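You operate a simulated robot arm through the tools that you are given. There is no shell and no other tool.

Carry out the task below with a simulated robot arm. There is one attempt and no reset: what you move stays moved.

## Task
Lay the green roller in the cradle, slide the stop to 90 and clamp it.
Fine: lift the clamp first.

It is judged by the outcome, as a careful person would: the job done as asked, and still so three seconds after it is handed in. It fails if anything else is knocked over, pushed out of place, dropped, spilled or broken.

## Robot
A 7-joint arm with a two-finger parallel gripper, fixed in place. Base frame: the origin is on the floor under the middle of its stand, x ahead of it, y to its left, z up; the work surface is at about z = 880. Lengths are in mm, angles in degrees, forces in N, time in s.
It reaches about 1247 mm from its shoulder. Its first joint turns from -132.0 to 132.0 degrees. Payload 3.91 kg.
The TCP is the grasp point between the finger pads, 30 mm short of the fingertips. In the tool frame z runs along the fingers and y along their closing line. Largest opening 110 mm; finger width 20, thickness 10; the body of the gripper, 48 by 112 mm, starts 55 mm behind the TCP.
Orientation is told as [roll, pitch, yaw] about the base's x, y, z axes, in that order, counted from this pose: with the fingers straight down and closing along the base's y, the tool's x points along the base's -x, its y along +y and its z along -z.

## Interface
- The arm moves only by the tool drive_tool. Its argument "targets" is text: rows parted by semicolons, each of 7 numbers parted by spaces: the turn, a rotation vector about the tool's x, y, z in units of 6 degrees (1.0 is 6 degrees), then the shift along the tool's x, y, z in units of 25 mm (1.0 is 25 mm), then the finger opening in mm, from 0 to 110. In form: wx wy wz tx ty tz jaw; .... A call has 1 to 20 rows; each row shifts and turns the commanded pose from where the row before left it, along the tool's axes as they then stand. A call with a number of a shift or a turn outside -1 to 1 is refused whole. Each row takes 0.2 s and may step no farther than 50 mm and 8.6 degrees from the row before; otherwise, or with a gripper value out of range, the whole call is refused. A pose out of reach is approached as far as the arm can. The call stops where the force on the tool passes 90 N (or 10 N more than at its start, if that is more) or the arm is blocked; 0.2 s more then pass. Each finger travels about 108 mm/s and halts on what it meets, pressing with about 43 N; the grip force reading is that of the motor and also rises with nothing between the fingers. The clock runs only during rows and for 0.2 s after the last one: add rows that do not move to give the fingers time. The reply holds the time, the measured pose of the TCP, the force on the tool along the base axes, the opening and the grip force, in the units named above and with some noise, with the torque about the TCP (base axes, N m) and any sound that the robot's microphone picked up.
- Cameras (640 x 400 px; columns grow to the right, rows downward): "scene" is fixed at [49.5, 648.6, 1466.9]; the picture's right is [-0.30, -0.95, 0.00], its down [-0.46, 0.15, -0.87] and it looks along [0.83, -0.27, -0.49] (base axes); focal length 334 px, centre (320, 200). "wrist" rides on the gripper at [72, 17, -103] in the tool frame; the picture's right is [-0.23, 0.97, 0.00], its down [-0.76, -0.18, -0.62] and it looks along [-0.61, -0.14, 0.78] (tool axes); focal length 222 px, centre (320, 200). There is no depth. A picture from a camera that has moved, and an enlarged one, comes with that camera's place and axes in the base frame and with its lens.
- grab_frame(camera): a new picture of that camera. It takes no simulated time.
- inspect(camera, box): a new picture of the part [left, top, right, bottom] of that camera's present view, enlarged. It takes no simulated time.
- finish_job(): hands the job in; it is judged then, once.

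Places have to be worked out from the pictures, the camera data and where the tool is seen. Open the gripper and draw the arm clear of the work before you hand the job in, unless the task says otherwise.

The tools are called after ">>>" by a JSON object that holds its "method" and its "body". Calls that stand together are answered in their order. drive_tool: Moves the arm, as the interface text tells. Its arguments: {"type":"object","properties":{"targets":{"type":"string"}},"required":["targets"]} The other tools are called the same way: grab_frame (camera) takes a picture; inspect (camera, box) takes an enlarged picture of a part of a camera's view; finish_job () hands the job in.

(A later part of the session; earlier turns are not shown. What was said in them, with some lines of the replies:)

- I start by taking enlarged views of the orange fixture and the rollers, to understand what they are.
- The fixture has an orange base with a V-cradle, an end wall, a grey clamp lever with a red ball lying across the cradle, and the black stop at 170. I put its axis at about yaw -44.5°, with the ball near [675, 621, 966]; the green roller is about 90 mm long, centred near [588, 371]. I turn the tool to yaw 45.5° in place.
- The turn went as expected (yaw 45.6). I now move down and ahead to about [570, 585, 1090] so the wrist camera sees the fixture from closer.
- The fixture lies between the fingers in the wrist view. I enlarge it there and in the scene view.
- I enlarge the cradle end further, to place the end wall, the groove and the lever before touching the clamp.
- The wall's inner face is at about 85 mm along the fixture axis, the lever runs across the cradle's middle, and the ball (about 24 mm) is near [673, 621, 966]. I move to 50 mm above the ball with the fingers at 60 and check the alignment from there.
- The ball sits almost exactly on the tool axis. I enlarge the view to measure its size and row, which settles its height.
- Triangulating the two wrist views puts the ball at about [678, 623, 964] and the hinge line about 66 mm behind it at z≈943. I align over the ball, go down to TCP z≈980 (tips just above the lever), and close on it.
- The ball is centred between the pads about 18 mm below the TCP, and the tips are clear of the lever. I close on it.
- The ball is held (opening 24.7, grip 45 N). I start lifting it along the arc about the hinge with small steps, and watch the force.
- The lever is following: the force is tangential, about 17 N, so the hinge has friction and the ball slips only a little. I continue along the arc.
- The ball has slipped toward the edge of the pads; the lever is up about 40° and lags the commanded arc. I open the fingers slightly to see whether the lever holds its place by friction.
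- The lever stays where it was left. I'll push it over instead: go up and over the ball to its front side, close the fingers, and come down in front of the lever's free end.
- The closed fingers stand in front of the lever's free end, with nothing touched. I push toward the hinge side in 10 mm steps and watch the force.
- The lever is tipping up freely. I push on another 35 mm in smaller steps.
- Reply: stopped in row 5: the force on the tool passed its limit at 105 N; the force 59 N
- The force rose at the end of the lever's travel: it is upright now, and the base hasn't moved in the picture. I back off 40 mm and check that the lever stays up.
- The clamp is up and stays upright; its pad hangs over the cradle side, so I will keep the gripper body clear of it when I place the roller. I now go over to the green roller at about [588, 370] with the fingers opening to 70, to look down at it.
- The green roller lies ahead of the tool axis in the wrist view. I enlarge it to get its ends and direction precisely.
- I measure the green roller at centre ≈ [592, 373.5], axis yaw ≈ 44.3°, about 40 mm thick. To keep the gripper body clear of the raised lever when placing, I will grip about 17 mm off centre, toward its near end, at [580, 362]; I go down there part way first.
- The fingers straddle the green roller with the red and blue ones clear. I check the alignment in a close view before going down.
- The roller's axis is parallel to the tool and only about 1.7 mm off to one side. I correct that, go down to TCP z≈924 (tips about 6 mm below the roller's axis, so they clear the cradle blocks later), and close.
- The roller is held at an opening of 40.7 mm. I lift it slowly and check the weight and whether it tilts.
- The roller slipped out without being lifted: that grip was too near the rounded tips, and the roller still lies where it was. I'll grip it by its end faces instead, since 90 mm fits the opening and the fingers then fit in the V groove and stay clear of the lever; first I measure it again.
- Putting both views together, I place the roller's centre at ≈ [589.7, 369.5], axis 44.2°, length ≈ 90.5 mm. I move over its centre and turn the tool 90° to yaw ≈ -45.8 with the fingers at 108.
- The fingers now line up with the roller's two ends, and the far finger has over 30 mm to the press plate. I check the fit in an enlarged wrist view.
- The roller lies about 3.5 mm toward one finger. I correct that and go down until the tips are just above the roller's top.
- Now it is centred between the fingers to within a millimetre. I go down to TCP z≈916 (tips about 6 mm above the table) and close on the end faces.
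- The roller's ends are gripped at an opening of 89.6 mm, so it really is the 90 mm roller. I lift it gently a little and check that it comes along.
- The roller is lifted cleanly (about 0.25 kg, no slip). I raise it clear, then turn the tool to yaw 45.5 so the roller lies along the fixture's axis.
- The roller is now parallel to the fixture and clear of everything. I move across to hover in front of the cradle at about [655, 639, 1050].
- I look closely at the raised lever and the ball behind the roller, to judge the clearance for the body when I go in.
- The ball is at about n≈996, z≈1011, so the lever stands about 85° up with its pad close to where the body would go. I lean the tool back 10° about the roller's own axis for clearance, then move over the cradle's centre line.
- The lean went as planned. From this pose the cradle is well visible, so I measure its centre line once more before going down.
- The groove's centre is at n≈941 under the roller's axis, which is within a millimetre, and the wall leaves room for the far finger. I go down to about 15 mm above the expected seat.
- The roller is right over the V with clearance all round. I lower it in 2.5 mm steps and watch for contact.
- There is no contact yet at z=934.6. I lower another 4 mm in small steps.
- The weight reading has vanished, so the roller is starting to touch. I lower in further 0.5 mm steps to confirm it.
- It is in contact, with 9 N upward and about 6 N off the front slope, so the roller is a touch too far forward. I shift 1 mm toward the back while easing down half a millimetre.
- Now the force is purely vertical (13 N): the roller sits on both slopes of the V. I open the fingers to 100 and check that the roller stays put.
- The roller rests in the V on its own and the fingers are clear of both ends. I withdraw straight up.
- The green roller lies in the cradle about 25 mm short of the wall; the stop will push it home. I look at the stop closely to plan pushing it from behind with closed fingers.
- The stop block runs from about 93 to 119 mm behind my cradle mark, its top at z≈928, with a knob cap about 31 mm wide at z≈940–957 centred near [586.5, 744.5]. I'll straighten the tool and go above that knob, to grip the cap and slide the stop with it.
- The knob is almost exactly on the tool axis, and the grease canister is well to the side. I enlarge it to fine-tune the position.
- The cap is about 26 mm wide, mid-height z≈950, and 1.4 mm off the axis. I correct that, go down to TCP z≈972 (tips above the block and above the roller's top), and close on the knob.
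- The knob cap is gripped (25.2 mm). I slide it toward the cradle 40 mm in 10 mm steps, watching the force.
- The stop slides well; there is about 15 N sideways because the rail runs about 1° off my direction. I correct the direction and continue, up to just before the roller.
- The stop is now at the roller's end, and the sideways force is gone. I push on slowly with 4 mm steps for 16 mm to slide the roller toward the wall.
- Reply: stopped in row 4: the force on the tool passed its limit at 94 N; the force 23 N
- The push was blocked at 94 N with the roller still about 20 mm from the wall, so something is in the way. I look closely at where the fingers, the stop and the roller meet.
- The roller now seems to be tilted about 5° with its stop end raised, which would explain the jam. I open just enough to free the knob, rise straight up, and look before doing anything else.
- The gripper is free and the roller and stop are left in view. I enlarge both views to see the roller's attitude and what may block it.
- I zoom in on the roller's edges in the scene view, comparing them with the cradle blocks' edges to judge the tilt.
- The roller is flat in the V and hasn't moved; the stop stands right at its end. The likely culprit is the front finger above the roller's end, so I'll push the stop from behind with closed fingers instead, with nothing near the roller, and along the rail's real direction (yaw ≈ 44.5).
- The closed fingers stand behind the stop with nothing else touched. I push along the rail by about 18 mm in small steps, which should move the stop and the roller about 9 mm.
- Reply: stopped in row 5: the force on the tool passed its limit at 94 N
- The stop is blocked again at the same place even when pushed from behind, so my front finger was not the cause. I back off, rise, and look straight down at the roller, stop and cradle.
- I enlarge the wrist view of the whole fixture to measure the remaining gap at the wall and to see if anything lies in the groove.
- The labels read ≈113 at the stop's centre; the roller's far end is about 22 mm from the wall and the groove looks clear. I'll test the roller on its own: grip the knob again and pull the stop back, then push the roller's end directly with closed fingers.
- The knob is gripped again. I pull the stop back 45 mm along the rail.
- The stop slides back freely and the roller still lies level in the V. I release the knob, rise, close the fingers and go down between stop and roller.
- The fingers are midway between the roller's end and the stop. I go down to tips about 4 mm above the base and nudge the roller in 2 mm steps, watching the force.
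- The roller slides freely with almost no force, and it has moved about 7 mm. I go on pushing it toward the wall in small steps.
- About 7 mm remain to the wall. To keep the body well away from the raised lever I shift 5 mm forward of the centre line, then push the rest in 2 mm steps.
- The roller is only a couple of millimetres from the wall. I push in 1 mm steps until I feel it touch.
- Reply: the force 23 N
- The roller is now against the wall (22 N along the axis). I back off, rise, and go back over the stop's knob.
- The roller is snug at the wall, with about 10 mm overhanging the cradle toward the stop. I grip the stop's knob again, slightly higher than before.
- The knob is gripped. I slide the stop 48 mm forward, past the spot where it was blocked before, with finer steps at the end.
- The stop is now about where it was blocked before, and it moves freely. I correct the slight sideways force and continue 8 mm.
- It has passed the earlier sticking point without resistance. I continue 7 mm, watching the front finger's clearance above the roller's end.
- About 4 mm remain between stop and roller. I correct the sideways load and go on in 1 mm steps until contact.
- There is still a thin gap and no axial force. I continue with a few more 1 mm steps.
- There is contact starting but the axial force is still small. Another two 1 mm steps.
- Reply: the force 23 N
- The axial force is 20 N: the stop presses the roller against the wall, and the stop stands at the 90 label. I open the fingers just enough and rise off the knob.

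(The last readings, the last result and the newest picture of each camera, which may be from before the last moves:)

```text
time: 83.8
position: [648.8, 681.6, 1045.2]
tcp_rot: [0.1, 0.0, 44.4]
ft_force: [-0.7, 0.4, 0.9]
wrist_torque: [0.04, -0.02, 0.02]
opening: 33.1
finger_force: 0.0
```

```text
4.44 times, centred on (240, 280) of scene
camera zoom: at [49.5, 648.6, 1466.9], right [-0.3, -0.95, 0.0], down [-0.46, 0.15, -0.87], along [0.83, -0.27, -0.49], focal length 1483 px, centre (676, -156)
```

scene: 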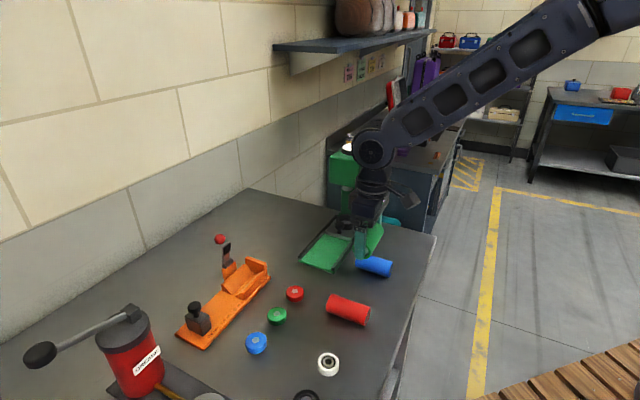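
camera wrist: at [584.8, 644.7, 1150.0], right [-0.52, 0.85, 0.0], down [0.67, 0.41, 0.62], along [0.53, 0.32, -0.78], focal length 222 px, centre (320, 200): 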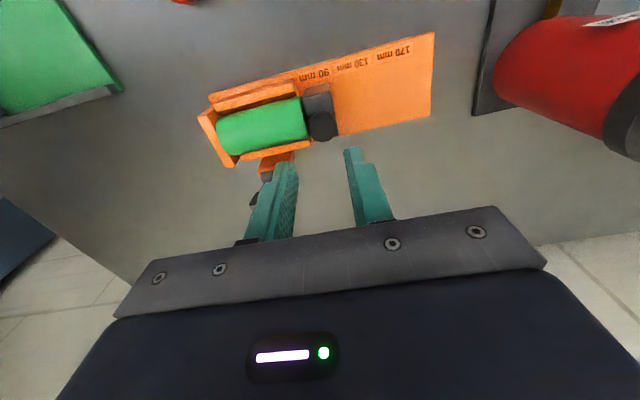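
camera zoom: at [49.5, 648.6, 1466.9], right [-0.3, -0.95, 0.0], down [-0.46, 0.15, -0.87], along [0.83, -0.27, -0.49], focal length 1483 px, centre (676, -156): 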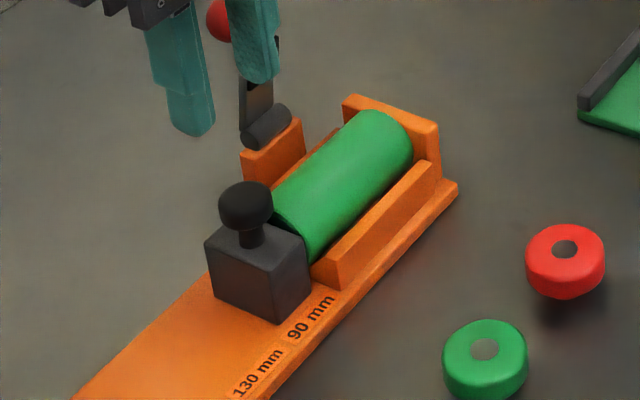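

I enlarge the wrist view to check the stop against the 90 label, the roller and the wall.

>>> {"method": "inspect", "body": {"camera": "wrist", "box": [190, 30, 350, 180]}}

>>> {"method": "inspect", "body": {"camera": "wrist", "box": [280, 40, 360, 150]}}

```text
2.67 times, centred on (270, 105) of wrist
camera zoom: at [584.8, 644.7, 1150.0], right [-0.52, 0.85, 0.0], down [0.67, 0.41, 0.62], along [0.53, 0.32, -0.78], focal length 592 px, centre (453, 453)
```

zoom: 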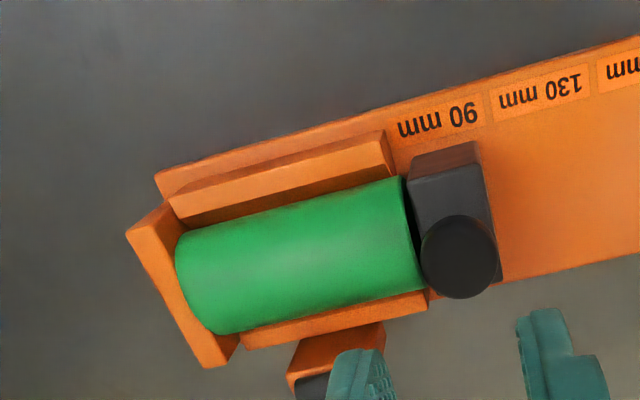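

```text
3.64 times, centred on (320, 95) of wrist
camera zoom: at [584.8, 644.7, 1150.0], right [-0.52, 0.85, 0.0], down [0.67, 0.41, 0.62], along [0.53, 0.32, -0.78], focal length 808 px, centre (320, 582)
```

zoom: 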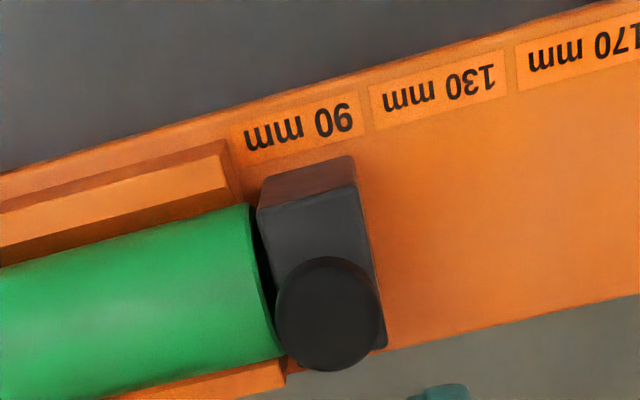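

The stop's centre lines up with the 90 label to within about half a millimetre. Next is the clamp: I rise, pass over the ball, and hover behind it with closed fingers to check the geometry.

>>> {"method": "drive_tool", "body": {"targets": "0 0 0 0 0 -0.7 20; 0 0 0 0 0 -0.7 0; 0 0 0 -0.875 -0.615 0 0; 0 0 0 -0.875 -0.615 0 0; 0 0 0 -0.875 -0.615 0 0; 0 0 0 -0.875 -0.615 0 0; 0 0 0 0 0 0 0"}}

>>> {"method": "grab_frame", "body": {"camera": "wrist"}}

>>> {"method": "inspect", "body": {"camera": "scene", "box": [195, 200, 285, 310]}}

```text
time: 85.4
position: [754.2, 701.1, 1080.6]
tcp_rot: [0.1, 0.0, 44.5]
ft_force: [-0.1, -0.7, 0.4]
wrist_torque: [0.0, -0.01, -0.04]
opening: 0.3
finger_force: 37.8
```

```text
taken
camera wrist: at [690.9, 662.8, 1185.8], right [-0.52, 0.85, 0.0], down [0.67, 0.41, 0.62], along [0.53, 0.32, -0.78], focal length 222 px, centre (320, 200)
```

wrist: 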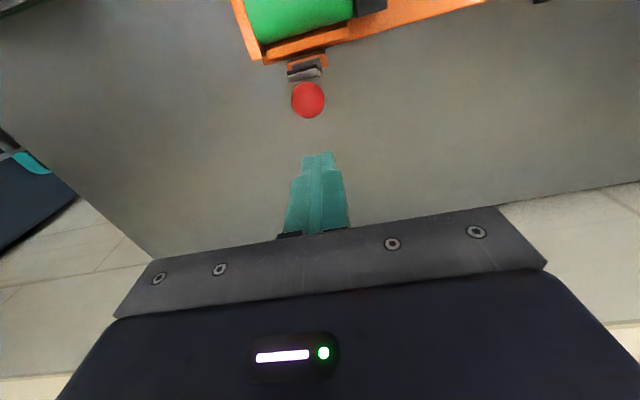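

```text
3.64 times, centred on (240, 255) of scene
camera zoom: at [49.5, 648.6, 1466.9], right [-0.3, -0.95, 0.0], down [-0.46, 0.15, -0.87], along [0.83, -0.27, -0.49], focal length 1213 px, centre (611, 0)
```

zoom: 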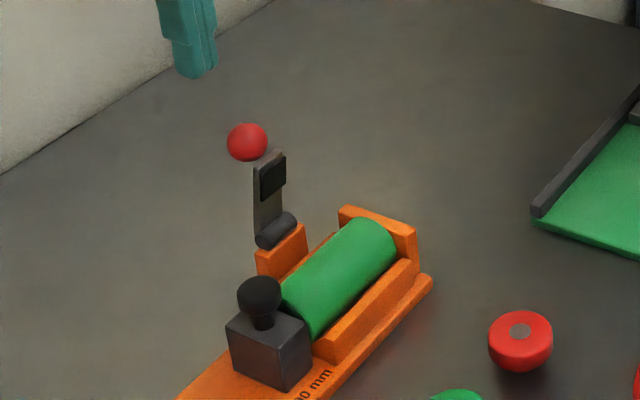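

The ball is at about z≈1010 and roughly 30 mm in front of the closed fingers' centre, leaving about 8 mm clearance. I go down behind it to TCP z≈1008.

>>> {"method": "drive_tool", "body": {"targets": "0 0 0 -0.08 -0.04 0 0; 0 0 0 0 0 0.97 0; 0 0 0 0 0 0.97 0; 0 0 0 0 0 0.97 0; 0 0 0 0 0 0 0"}}

>>> {"method": "inspect", "body": {"camera": "scene", "box": [195, 200, 285, 310]}}

>>> {"method": "grab_frame", "body": {"camera": "wrist"}}

```text
time: 86.6
position: [757.5, 702.7, 1007.6]
tcp_rot: [0.0, 0.0, 44.5]
ft_force: [0.5, 0.5, 0.4]
wrist_torque: [-0.01, 0.0, 0.02]
opening: 0.0
finger_force: 37.8
```

```text
3.64 times, centred on (240, 255) of scene
camera zoom: at [49.5, 648.6, 1466.9], right [-0.3, -0.95, 0.0], down [-0.46, 0.15, -0.87], along [0.83, -0.27, -0.49], focal length 1213 px, centre (611, 0)
```

zoom: 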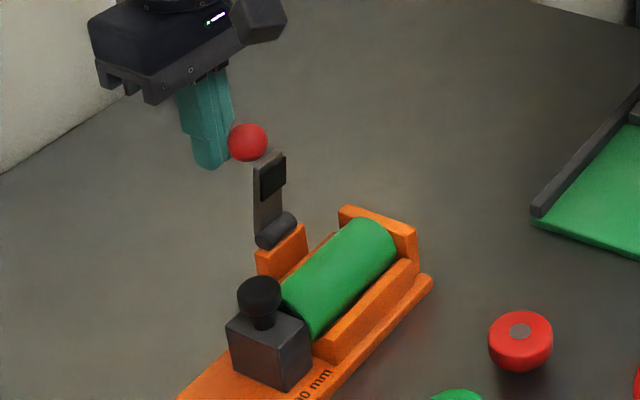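

```text
taken
camera wrist: at [693.5, 663.3, 1112.4], right [-0.52, 0.85, 0.0], down [0.67, 0.4, 0.62], along [0.53, 0.32, -0.78], focal length 222 px, centre (320, 200)
```

wrist: 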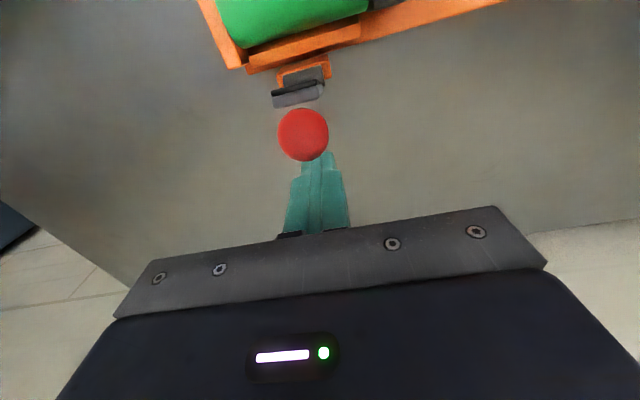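

The fingers stand right behind the ball. I push it forward, toward the closed position, 40 mm in 8 mm steps.

>>> {"method": "drive_tool", "body": {"targets": "0 0 0 0.32 0 0 0; 0 0 0 0.32 0 0 0; 0 0 0 0.32 0 0 0; 0 0 0 0.32 0 0 0; 0 0 0 0.32 0 0 0; 0 0 0 0 0 0 0"}}

>>> {"method": "inspect", "body": {"camera": "scene", "box": [195, 200, 285, 310]}}

>>> {"method": "grab_frame", "body": {"camera": "wrist"}}

```text
time: 88.0
position: [727.1, 672.9, 1008.5]
tcp_rot: [0.0, 0.0, 44.4]
ft_force: [0.0, -0.5, 0.3]
wrist_torque: [0.01, 0.01, 0.05]
opening: 0.0
finger_force: 37.3
```

```text
3.64 times, centred on (240, 255) of scene
camera zoom: at [49.5, 648.6, 1466.9], right [-0.3, -0.95, 0.0], down [-0.46, 0.15, -0.87], along [0.83, -0.27, -0.49], focal length 1213 px, centre (611, 0)
```

zoom: 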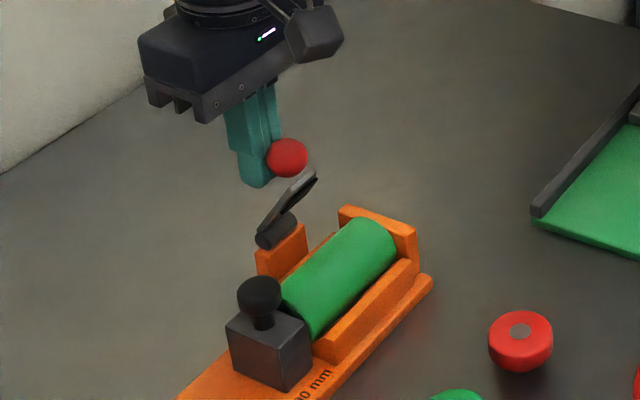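

```text
taken
camera wrist: at [664.4, 634.8, 1112.4], right [-0.52, 0.86, 0.0], down [0.67, 0.4, 0.62], along [0.53, 0.32, -0.78], focal length 222 px, centre (320, 200)
```

wrist: 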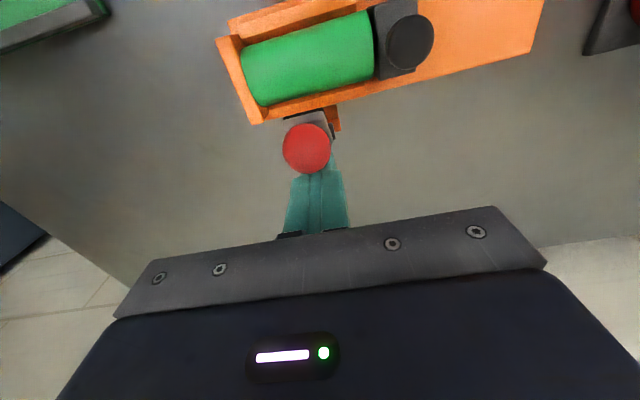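

The lever is coming down smoothly, now at about 60°. I keep pushing another 24 mm.

>>> {"method": "drive_tool", "body": {"targets": "0 0 0 0.32 0 0 0; 0 0 0 0.32 0 0 0; 0 0 0 0.32 0 0 0; 0 0 0 0 0 0 0"}}

>>> {"method": "inspect", "body": {"camera": "scene", "box": [195, 200, 285, 310]}}

>>> {"method": "grab_frame", "body": {"camera": "wrist"}}

```text
time: 89.0
position: [710.4, 655.4, 1007.3]
tcp_rot: [-0.1, 0.0, 44.4]
ft_force: [-0.3, 0.4, -0.8]
wrist_torque: [-0.02, 0.0, 0.0]
opening: 0.0
finger_force: 37.2
```

```text
3.64 times, centred on (240, 255) of scene
camera zoom: at [49.5, 648.6, 1466.9], right [-0.3, -0.95, 0.0], down [-0.46, 0.15, -0.87], along [0.83, -0.27, -0.49], focal length 1213 px, centre (611, 0)
```

zoom: 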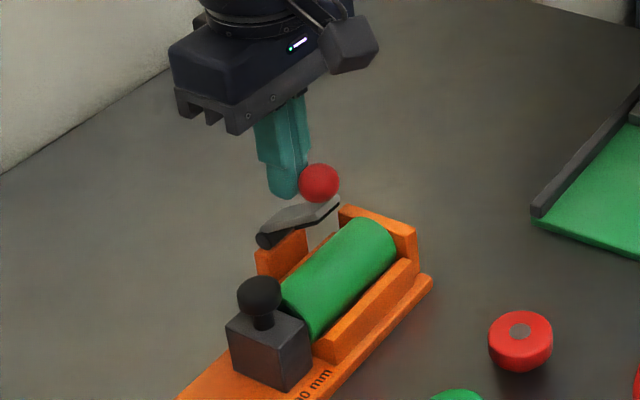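

```text
taken
camera wrist: at [647.1, 617.9, 1112.3], right [-0.52, 0.86, 0.0], down [0.67, 0.41, 0.62], along [0.53, 0.32, -0.78], focal length 222 px, centre (320, 200)
```

wrist: 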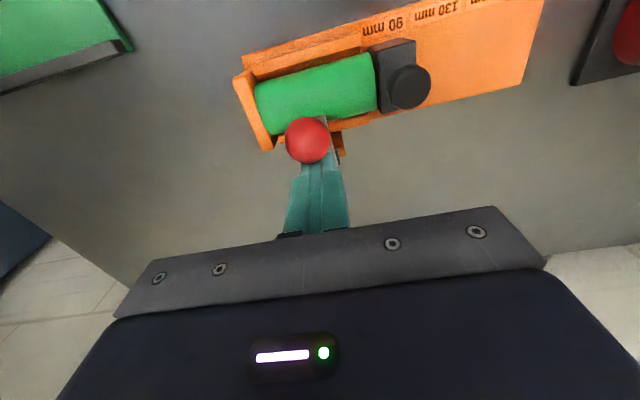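

The lever is down to about 35°. I push another 12 mm.

>>> {"method": "drive_tool", "body": {"targets": "0 0 0 0.24 0 0 0; 0 0 0 0.24 0 0 0; 0 0 0 0 0 0 0"}}

>>> {"method": "inspect", "body": {"camera": "scene", "box": [205, 220, 285, 310]}}

>>> {"method": "inspect", "body": {"camera": "wrist", "box": [220, 40, 460, 230]}}

```text
time: 89.8
position: [701.5, 648.3, 1007.6]
tcp_rot: [0.0, 0.0, 44.4]
ft_force: [-0.7, 0.3, -0.5]
wrist_torque: [0.0, -0.03, -0.01]
opening: 0.0
finger_force: 37.8
```

```text
4.44 times, centred on (245, 265) of scene
camera zoom: at [49.5, 648.6, 1466.9], right [-0.3, -0.95, 0.0], down [-0.46, 0.15, -0.87], along [0.83, -0.27, -0.49], focal length 1483 px, centre (653, -89)
```

zoom: 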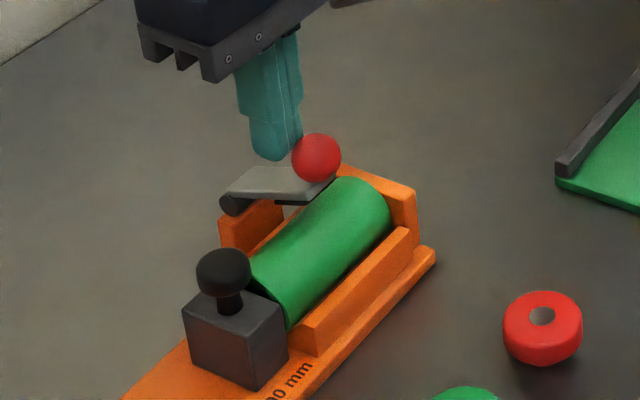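

```text
2.11 times, centred on (340, 135) of wrist
camera zoom: at [638.6, 609.8, 1112.6], right [-0.52, 0.85, 0.0], down [0.67, 0.41, 0.62], along [0.53, 0.32, -0.78], focal length 468 px, centre (278, 337)
```

zoom: 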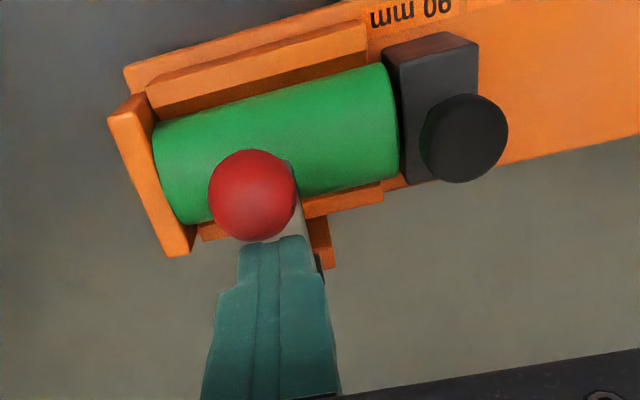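

The lever is at about 22°. I raise the fingers over the ball, to press it down from above.

>>> {"method": "drive_tool", "body": {"targets": "0 0 0 0 0 -0.6 0; 0 0 0 0 0 -0.6 0; 0 0 0 0.6 -0.06 0 0; 0 0 0 0.6 0 0 0; 0 0 0 0 0 0 0"}}

>>> {"method": "inspect", "body": {"camera": "scene", "box": [205, 220, 285, 310]}}

>>> {"method": "inspect", "body": {"camera": "wrist", "box": [220, 40, 460, 230]}}

```text
time: 91.0
position: [682.3, 625.7, 1038.1]
tcp_rot: [0.0, 0.1, 44.5]
ft_force: [0.1, -0.5, 0.1]
wrist_torque: [-0.01, 0.0, 0.0]
opening: 0.2
finger_force: 37.8
```

```text
4.44 times, centred on (245, 265) of scene
camera zoom: at [49.5, 648.6, 1466.9], right [-0.3, -0.95, 0.0], down [-0.46, 0.15, -0.87], along [0.83, -0.27, -0.49], focal length 1483 px, centre (653, -89)
```

zoom: 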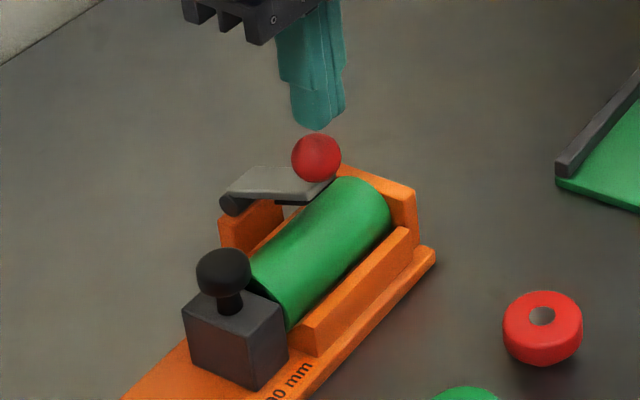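

```text
2.11 times, centred on (340, 135) of wrist
camera zoom: at [618.0, 587.5, 1142.7], right [-0.52, 0.85, 0.0], down [0.67, 0.41, 0.62], along [0.53, 0.32, -0.78], focal length 468 px, centre (278, 337)
```

zoom: 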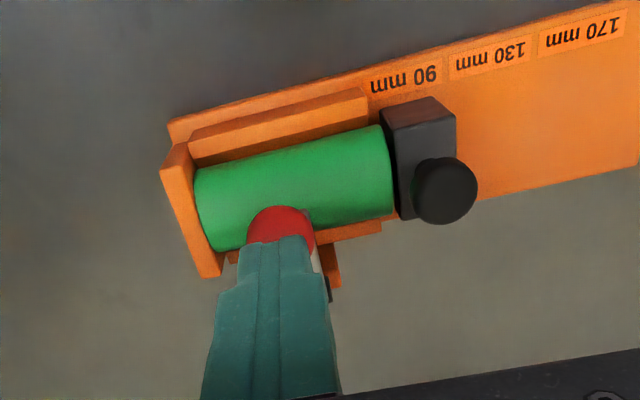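

The fingertips are now above the ball. I press down in 3 mm steps and watch the force.

>>> {"method": "drive_tool", "body": {"targets": "0 0 0 0 0 0.36 0; 0 0 0 0 0 0.12 0; 0 0 0 0 0 0.12 0; 0 0 0 0 0 0.12 0; 0 0 0 0 0 0.12 0; 0 0 0 0 0 0 0"}}

>>> {"method": "inspect", "body": {"camera": "scene", "box": [205, 220, 285, 310]}}

```text
time: 92.4
position: [681.7, 625.7, 1017.2]
tcp_rot: [0.0, 0.0, 44.4]
ft_force: [0.9, -0.3, 0.1]
wrist_torque: [0.04, 0.04, 0.0]
opening: 0.0
finger_force: 37.3
```

```text
4.44 times, centred on (245, 265) of scene
camera zoom: at [49.5, 648.6, 1466.9], right [-0.3, -0.95, 0.0], down [-0.46, 0.15, -0.87], along [0.83, -0.27, -0.49], focal length 1483 px, centre (653, -89)
```

zoom: 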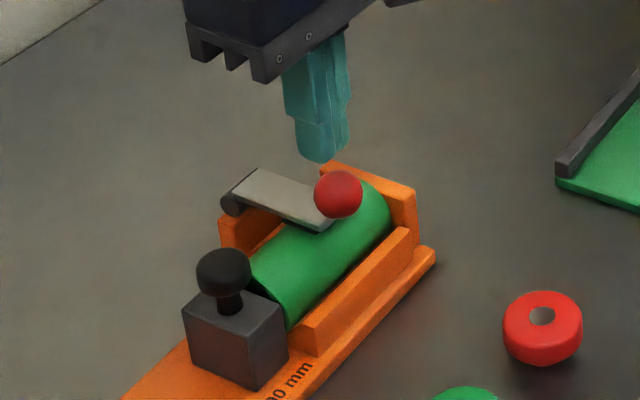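

The lever went down all the way; the ball is at the same place as when it was closed at the start. I press gently on top of it to make sure it is fully closed onto the roller.

>>> {"method": "drive_tool", "body": {"targets": "0 0 0 0.12 0 0.12 0; 0 0 0 0.08 0 0.12 0; 0 0 0 0 0 0.12 0; 0 0 0 0 0 0.06 0; 0 0 0 0 0 0.04 0; 0 0 0 0 0 0 0"}}

>>> {"method": "inspect", "body": {"camera": "scene", "box": [205, 220, 285, 310]}}

>>> {"method": "inspect", "body": {"camera": "wrist", "box": [220, 40, 460, 230]}}

```text
time: 93.8
position: [678.3, 622.2, 1004.9]
tcp_rot: [0.0, 0.0, 44.3]
ft_force: [0.1, -0.5, -0.2]
wrist_torque: [-0.02, 0.04, -0.01]
opening: 0.0
finger_force: 37.6
```

```text
4.44 times, centred on (245, 265) of scene
camera zoom: at [49.5, 648.6, 1466.9], right [-0.3, -0.95, 0.0], down [-0.46, 0.15, -0.87], along [0.83, -0.27, -0.49], focal length 1483 px, centre (653, -89)
```

zoom: 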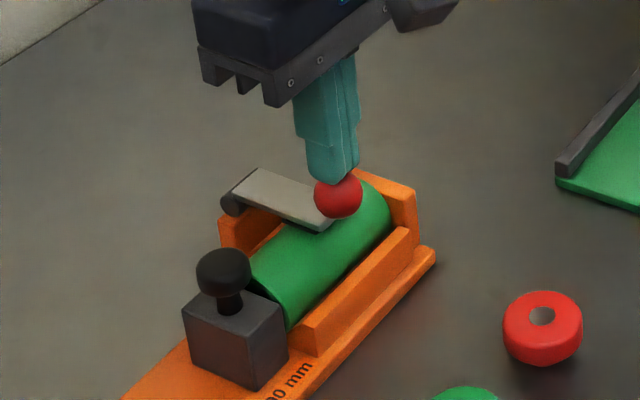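

```text
2.11 times, centred on (340, 135) of wrist
camera zoom: at [614.3, 584.0, 1110.0], right [-0.52, 0.85, 0.0], down [0.67, 0.41, 0.62], along [0.53, 0.32, -0.78], focal length 468 px, centre (278, 337)
```

zoom: 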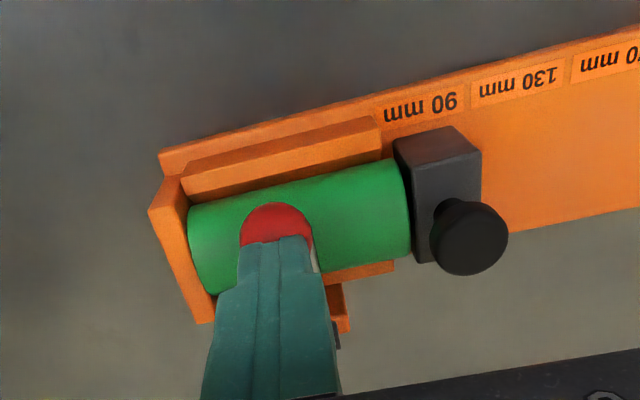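

The tips are just at the ball's top with no force yet. I continue down in 1 mm steps for a light press.

>>> {"method": "drive_tool", "body": {"targets": "0 0 0 0 0 0.04 0; 0 0 0 0 0 0.04 0; 0 0 0 0 0 0.04 0; 0 0 0 0 0 0 0"}}

```text
time: 94.8
position: [677.3, 622.8, 1002.9]
tcp_rot: [0.1, -0.2, 44.5]
ft_force: [1.0, -1.5, 11.7]
wrist_torque: [-0.06, -0.02, -0.03]
opening: 0.1
finger_force: 37.7
```

It meets resistance (12 N). I press 2 mm more to see whether it is firm, meaning clamped.

>>> {"method": "drive_tool", "body": {"targets": "0 0 0 0 0 0.04 0; 0 0 0 0 0 0.04 0; 0 0 0 0 0 0 0"}}

>>> {"method": "inspect", "body": {"camera": "scene", "box": [215, 250, 275, 305]}}

```text
time: 95.6
position: [677.3, 621.0, 1001.9]
tcp_rot: [0.1, -0.2, 44.4]
ft_force: [-3.4, -5.1, 33.2]
wrist_torque: [-0.14, 0.03, -0.06]
opening: 0.2
finger_force: 37.7
```

```text
7.27 times, centred on (245, 278) of scene
camera zoom: at [49.5, 648.6, 1466.9], right [-0.3, -0.95, 0.0], down [-0.46, 0.15, -0.87], along [0.83, -0.27, -0.49], focal length 2427 px, centre (866, -364)
```

zoom: 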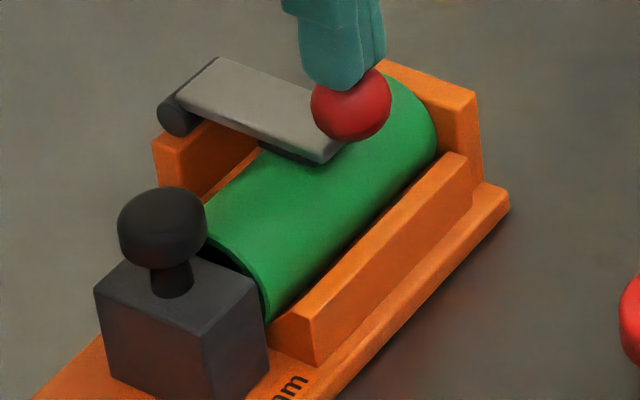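

It is firm (33 N with about 1 mm of give), so the clamp is closed on the roller. I release straight up and draw the arm away.

>>> {"method": "drive_tool", "body": {"targets": "0 0 0 0 0 -0.12 0; 0 0 0 0 0 -0.4 0; 0 0 0 0 0 -0.8 0; 0 0 0 0 0 -0.9 0; 0 0 0 0 0 -0.9 0; 0 0 0 0.8 0 -0.8 0; 0 0 0 0.9 0 -0.5 30; 0 0 0 0.9 0 0 60; 0 0 0 0.9 0 0 60; 0 0 0 0.9 0 0 60; 0 0 0 0 0 0 60"}}

>>> {"method": "grab_frame", "body": {"camera": "scene"}}

>>> {"method": "inspect", "body": {"camera": "scene", "box": [195, 245, 285, 335]}}

>>> {"method": "grab_frame", "body": {"camera": "wrist"}}

```text
time: 98.0
position: [598.0, 545.8, 1111.2]
tcp_rot: [0.0, 0.0, 44.4]
ft_force: [0.1, 0.8, -0.5]
wrist_torque: [0.0, -0.01, 0.01]
opening: 60.0
finger_force: 0.1
```

```text
taken
```

scene: 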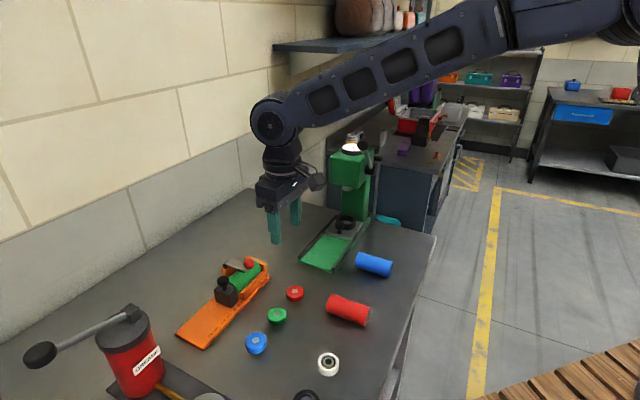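

```text
4.44 times, centred on (240, 290) of scene
camera zoom: at [49.5, 648.6, 1466.9], right [-0.3, -0.95, 0.0], down [-0.46, 0.15, -0.87], along [0.83, -0.27, -0.49], focal length 1483 px, centre (676, -200)
```

zoom: 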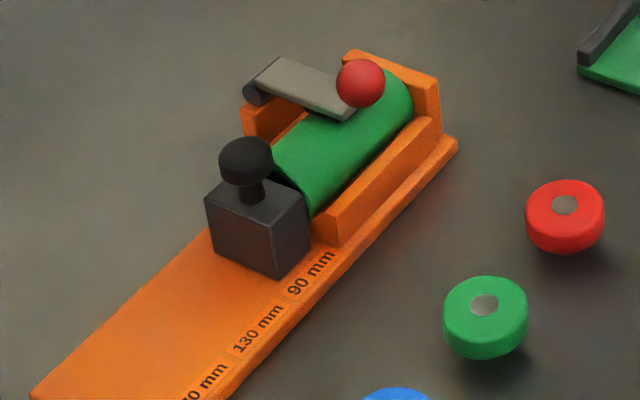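

```text
taken
camera wrist: at [535.5, 507.0, 1215.4], right [-0.52, 0.86, 0.0], down [0.67, 0.41, 0.62], along [0.53, 0.32, -0.78], focal length 222 px, centre (320, 200)
```

wrist: 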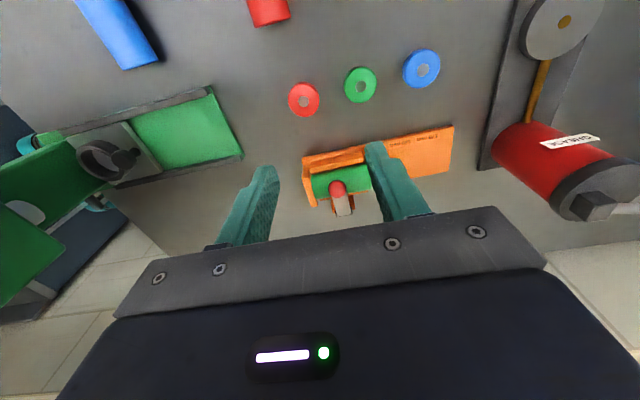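

The clamp stays closed on the roller, the stop is at 90, and everything else is where it was. I draw the arm farther back, open the gripper, and take a last look.

>>> {"method": "drive_tool", "body": {"targets": "0 0 0 0.8 0 -0.9 110; 0 0 0 0.8 0 -0.9 110; 0 0 0 0.8 0.4 -0.9 110; 0 0 0 0.8 0.4 -0.9 110; 0 0 0 0.5 0.4 -0.9 110; 0 0 0 0 0 0 110; 0 0 0 0 0 0 110"}}

>>> {"method": "inspect", "body": {"camera": "scene", "box": [170, 235, 290, 355]}}

>>> {"method": "inspect", "body": {"camera": "wrist", "box": [230, 60, 420, 220]}}

>>> {"method": "grab_frame", "body": {"camera": "scene"}}

```text
time: 99.6
position: [512.1, 503.4, 1224.9]
tcp_rot: [-0.1, 0.1, 44.4]
ft_force: [-0.1, 0.9, 0.6]
wrist_torque: [-0.01, 0.03, -0.03]
opening: 110.3
finger_force: 0.0
```

```text
3.33 times, centred on (230, 295) of scene
camera zoom: at [49.5, 648.6, 1466.9], right [-0.3, -0.95, 0.0], down [-0.46, 0.15, -0.87], along [0.83, -0.27, -0.49], focal length 1112 px, centre (620, -117)
```

zoom: 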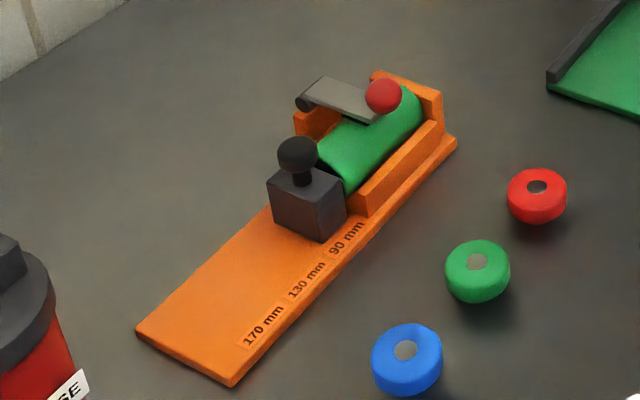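

```text
2.50 times, centred on (325, 140) of wrist
camera zoom: at [447.8, 464.3, 1329.0], right [-0.52, 0.85, 0.0], down [0.67, 0.41, 0.62], along [0.53, 0.32, -0.78], focal length 555 px, centre (308, 350)
```

zoom: 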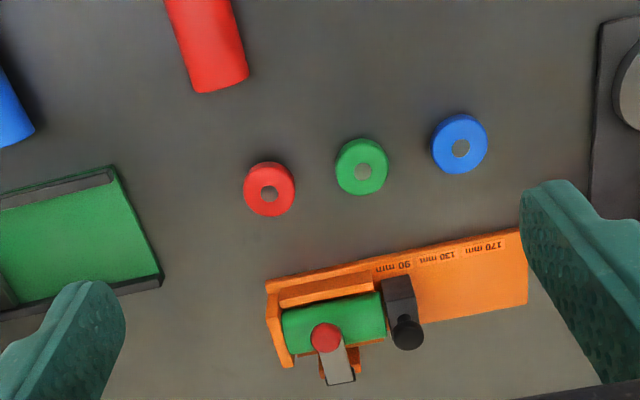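

```text
taken
```

scene: 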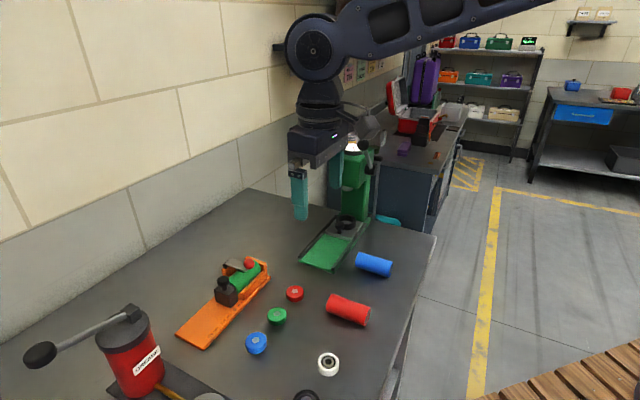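

The green roller lies in the cradle against the wall, the stop stands at the 90 mark, the clamp is closed on the roller, and nothing else has moved. The gripper is open and clear, so I hand the job in.

>>> {"method": "finish_job", "body": {}}

```text
The job is handed in.
```

I handed the job in with the green roller in the cradle, the stop at 90 and the clamp closed on the roller. I lifted the clamp before placing the roller.

- **Roller:** it lies in the V against the end wall. The gripper measured it at about 89.7 mm long.
- **Stop:** it touches the roller's end. Its centre lines up with the 90 mm label to within about half a millimetre.
- **Clamp:** the lever is in its original closed position. A downward push of about 33 N hardly moved it.
- **Everything else:** the other rollers, the caps and the fixture base look unmoved in the final pictures. The gripper is open and the arm is drawn back.

Four things did not go smoothly along the way:

- **Lifting the clamp:** the ball slipped in the grip partway up, so I pushed the lever upright with closed fingers. That push hit the end of its travel at 105 N.
- **Picking up the roller:** my first grip, across its width, slipped off before it left the table. I then gripped it by its end faces.
- **First push on the stop:** the stop jammed against the roller twice, each time at about 94 N. I pulled it back, pushed the roller to the wall with the fingers, and then the stop slid to 90 freely. I did not find out why it jammed.
- **Closing the clamp:** the last part of the lever's travel happened suddenly while I was pressing the ball down from about 22°.
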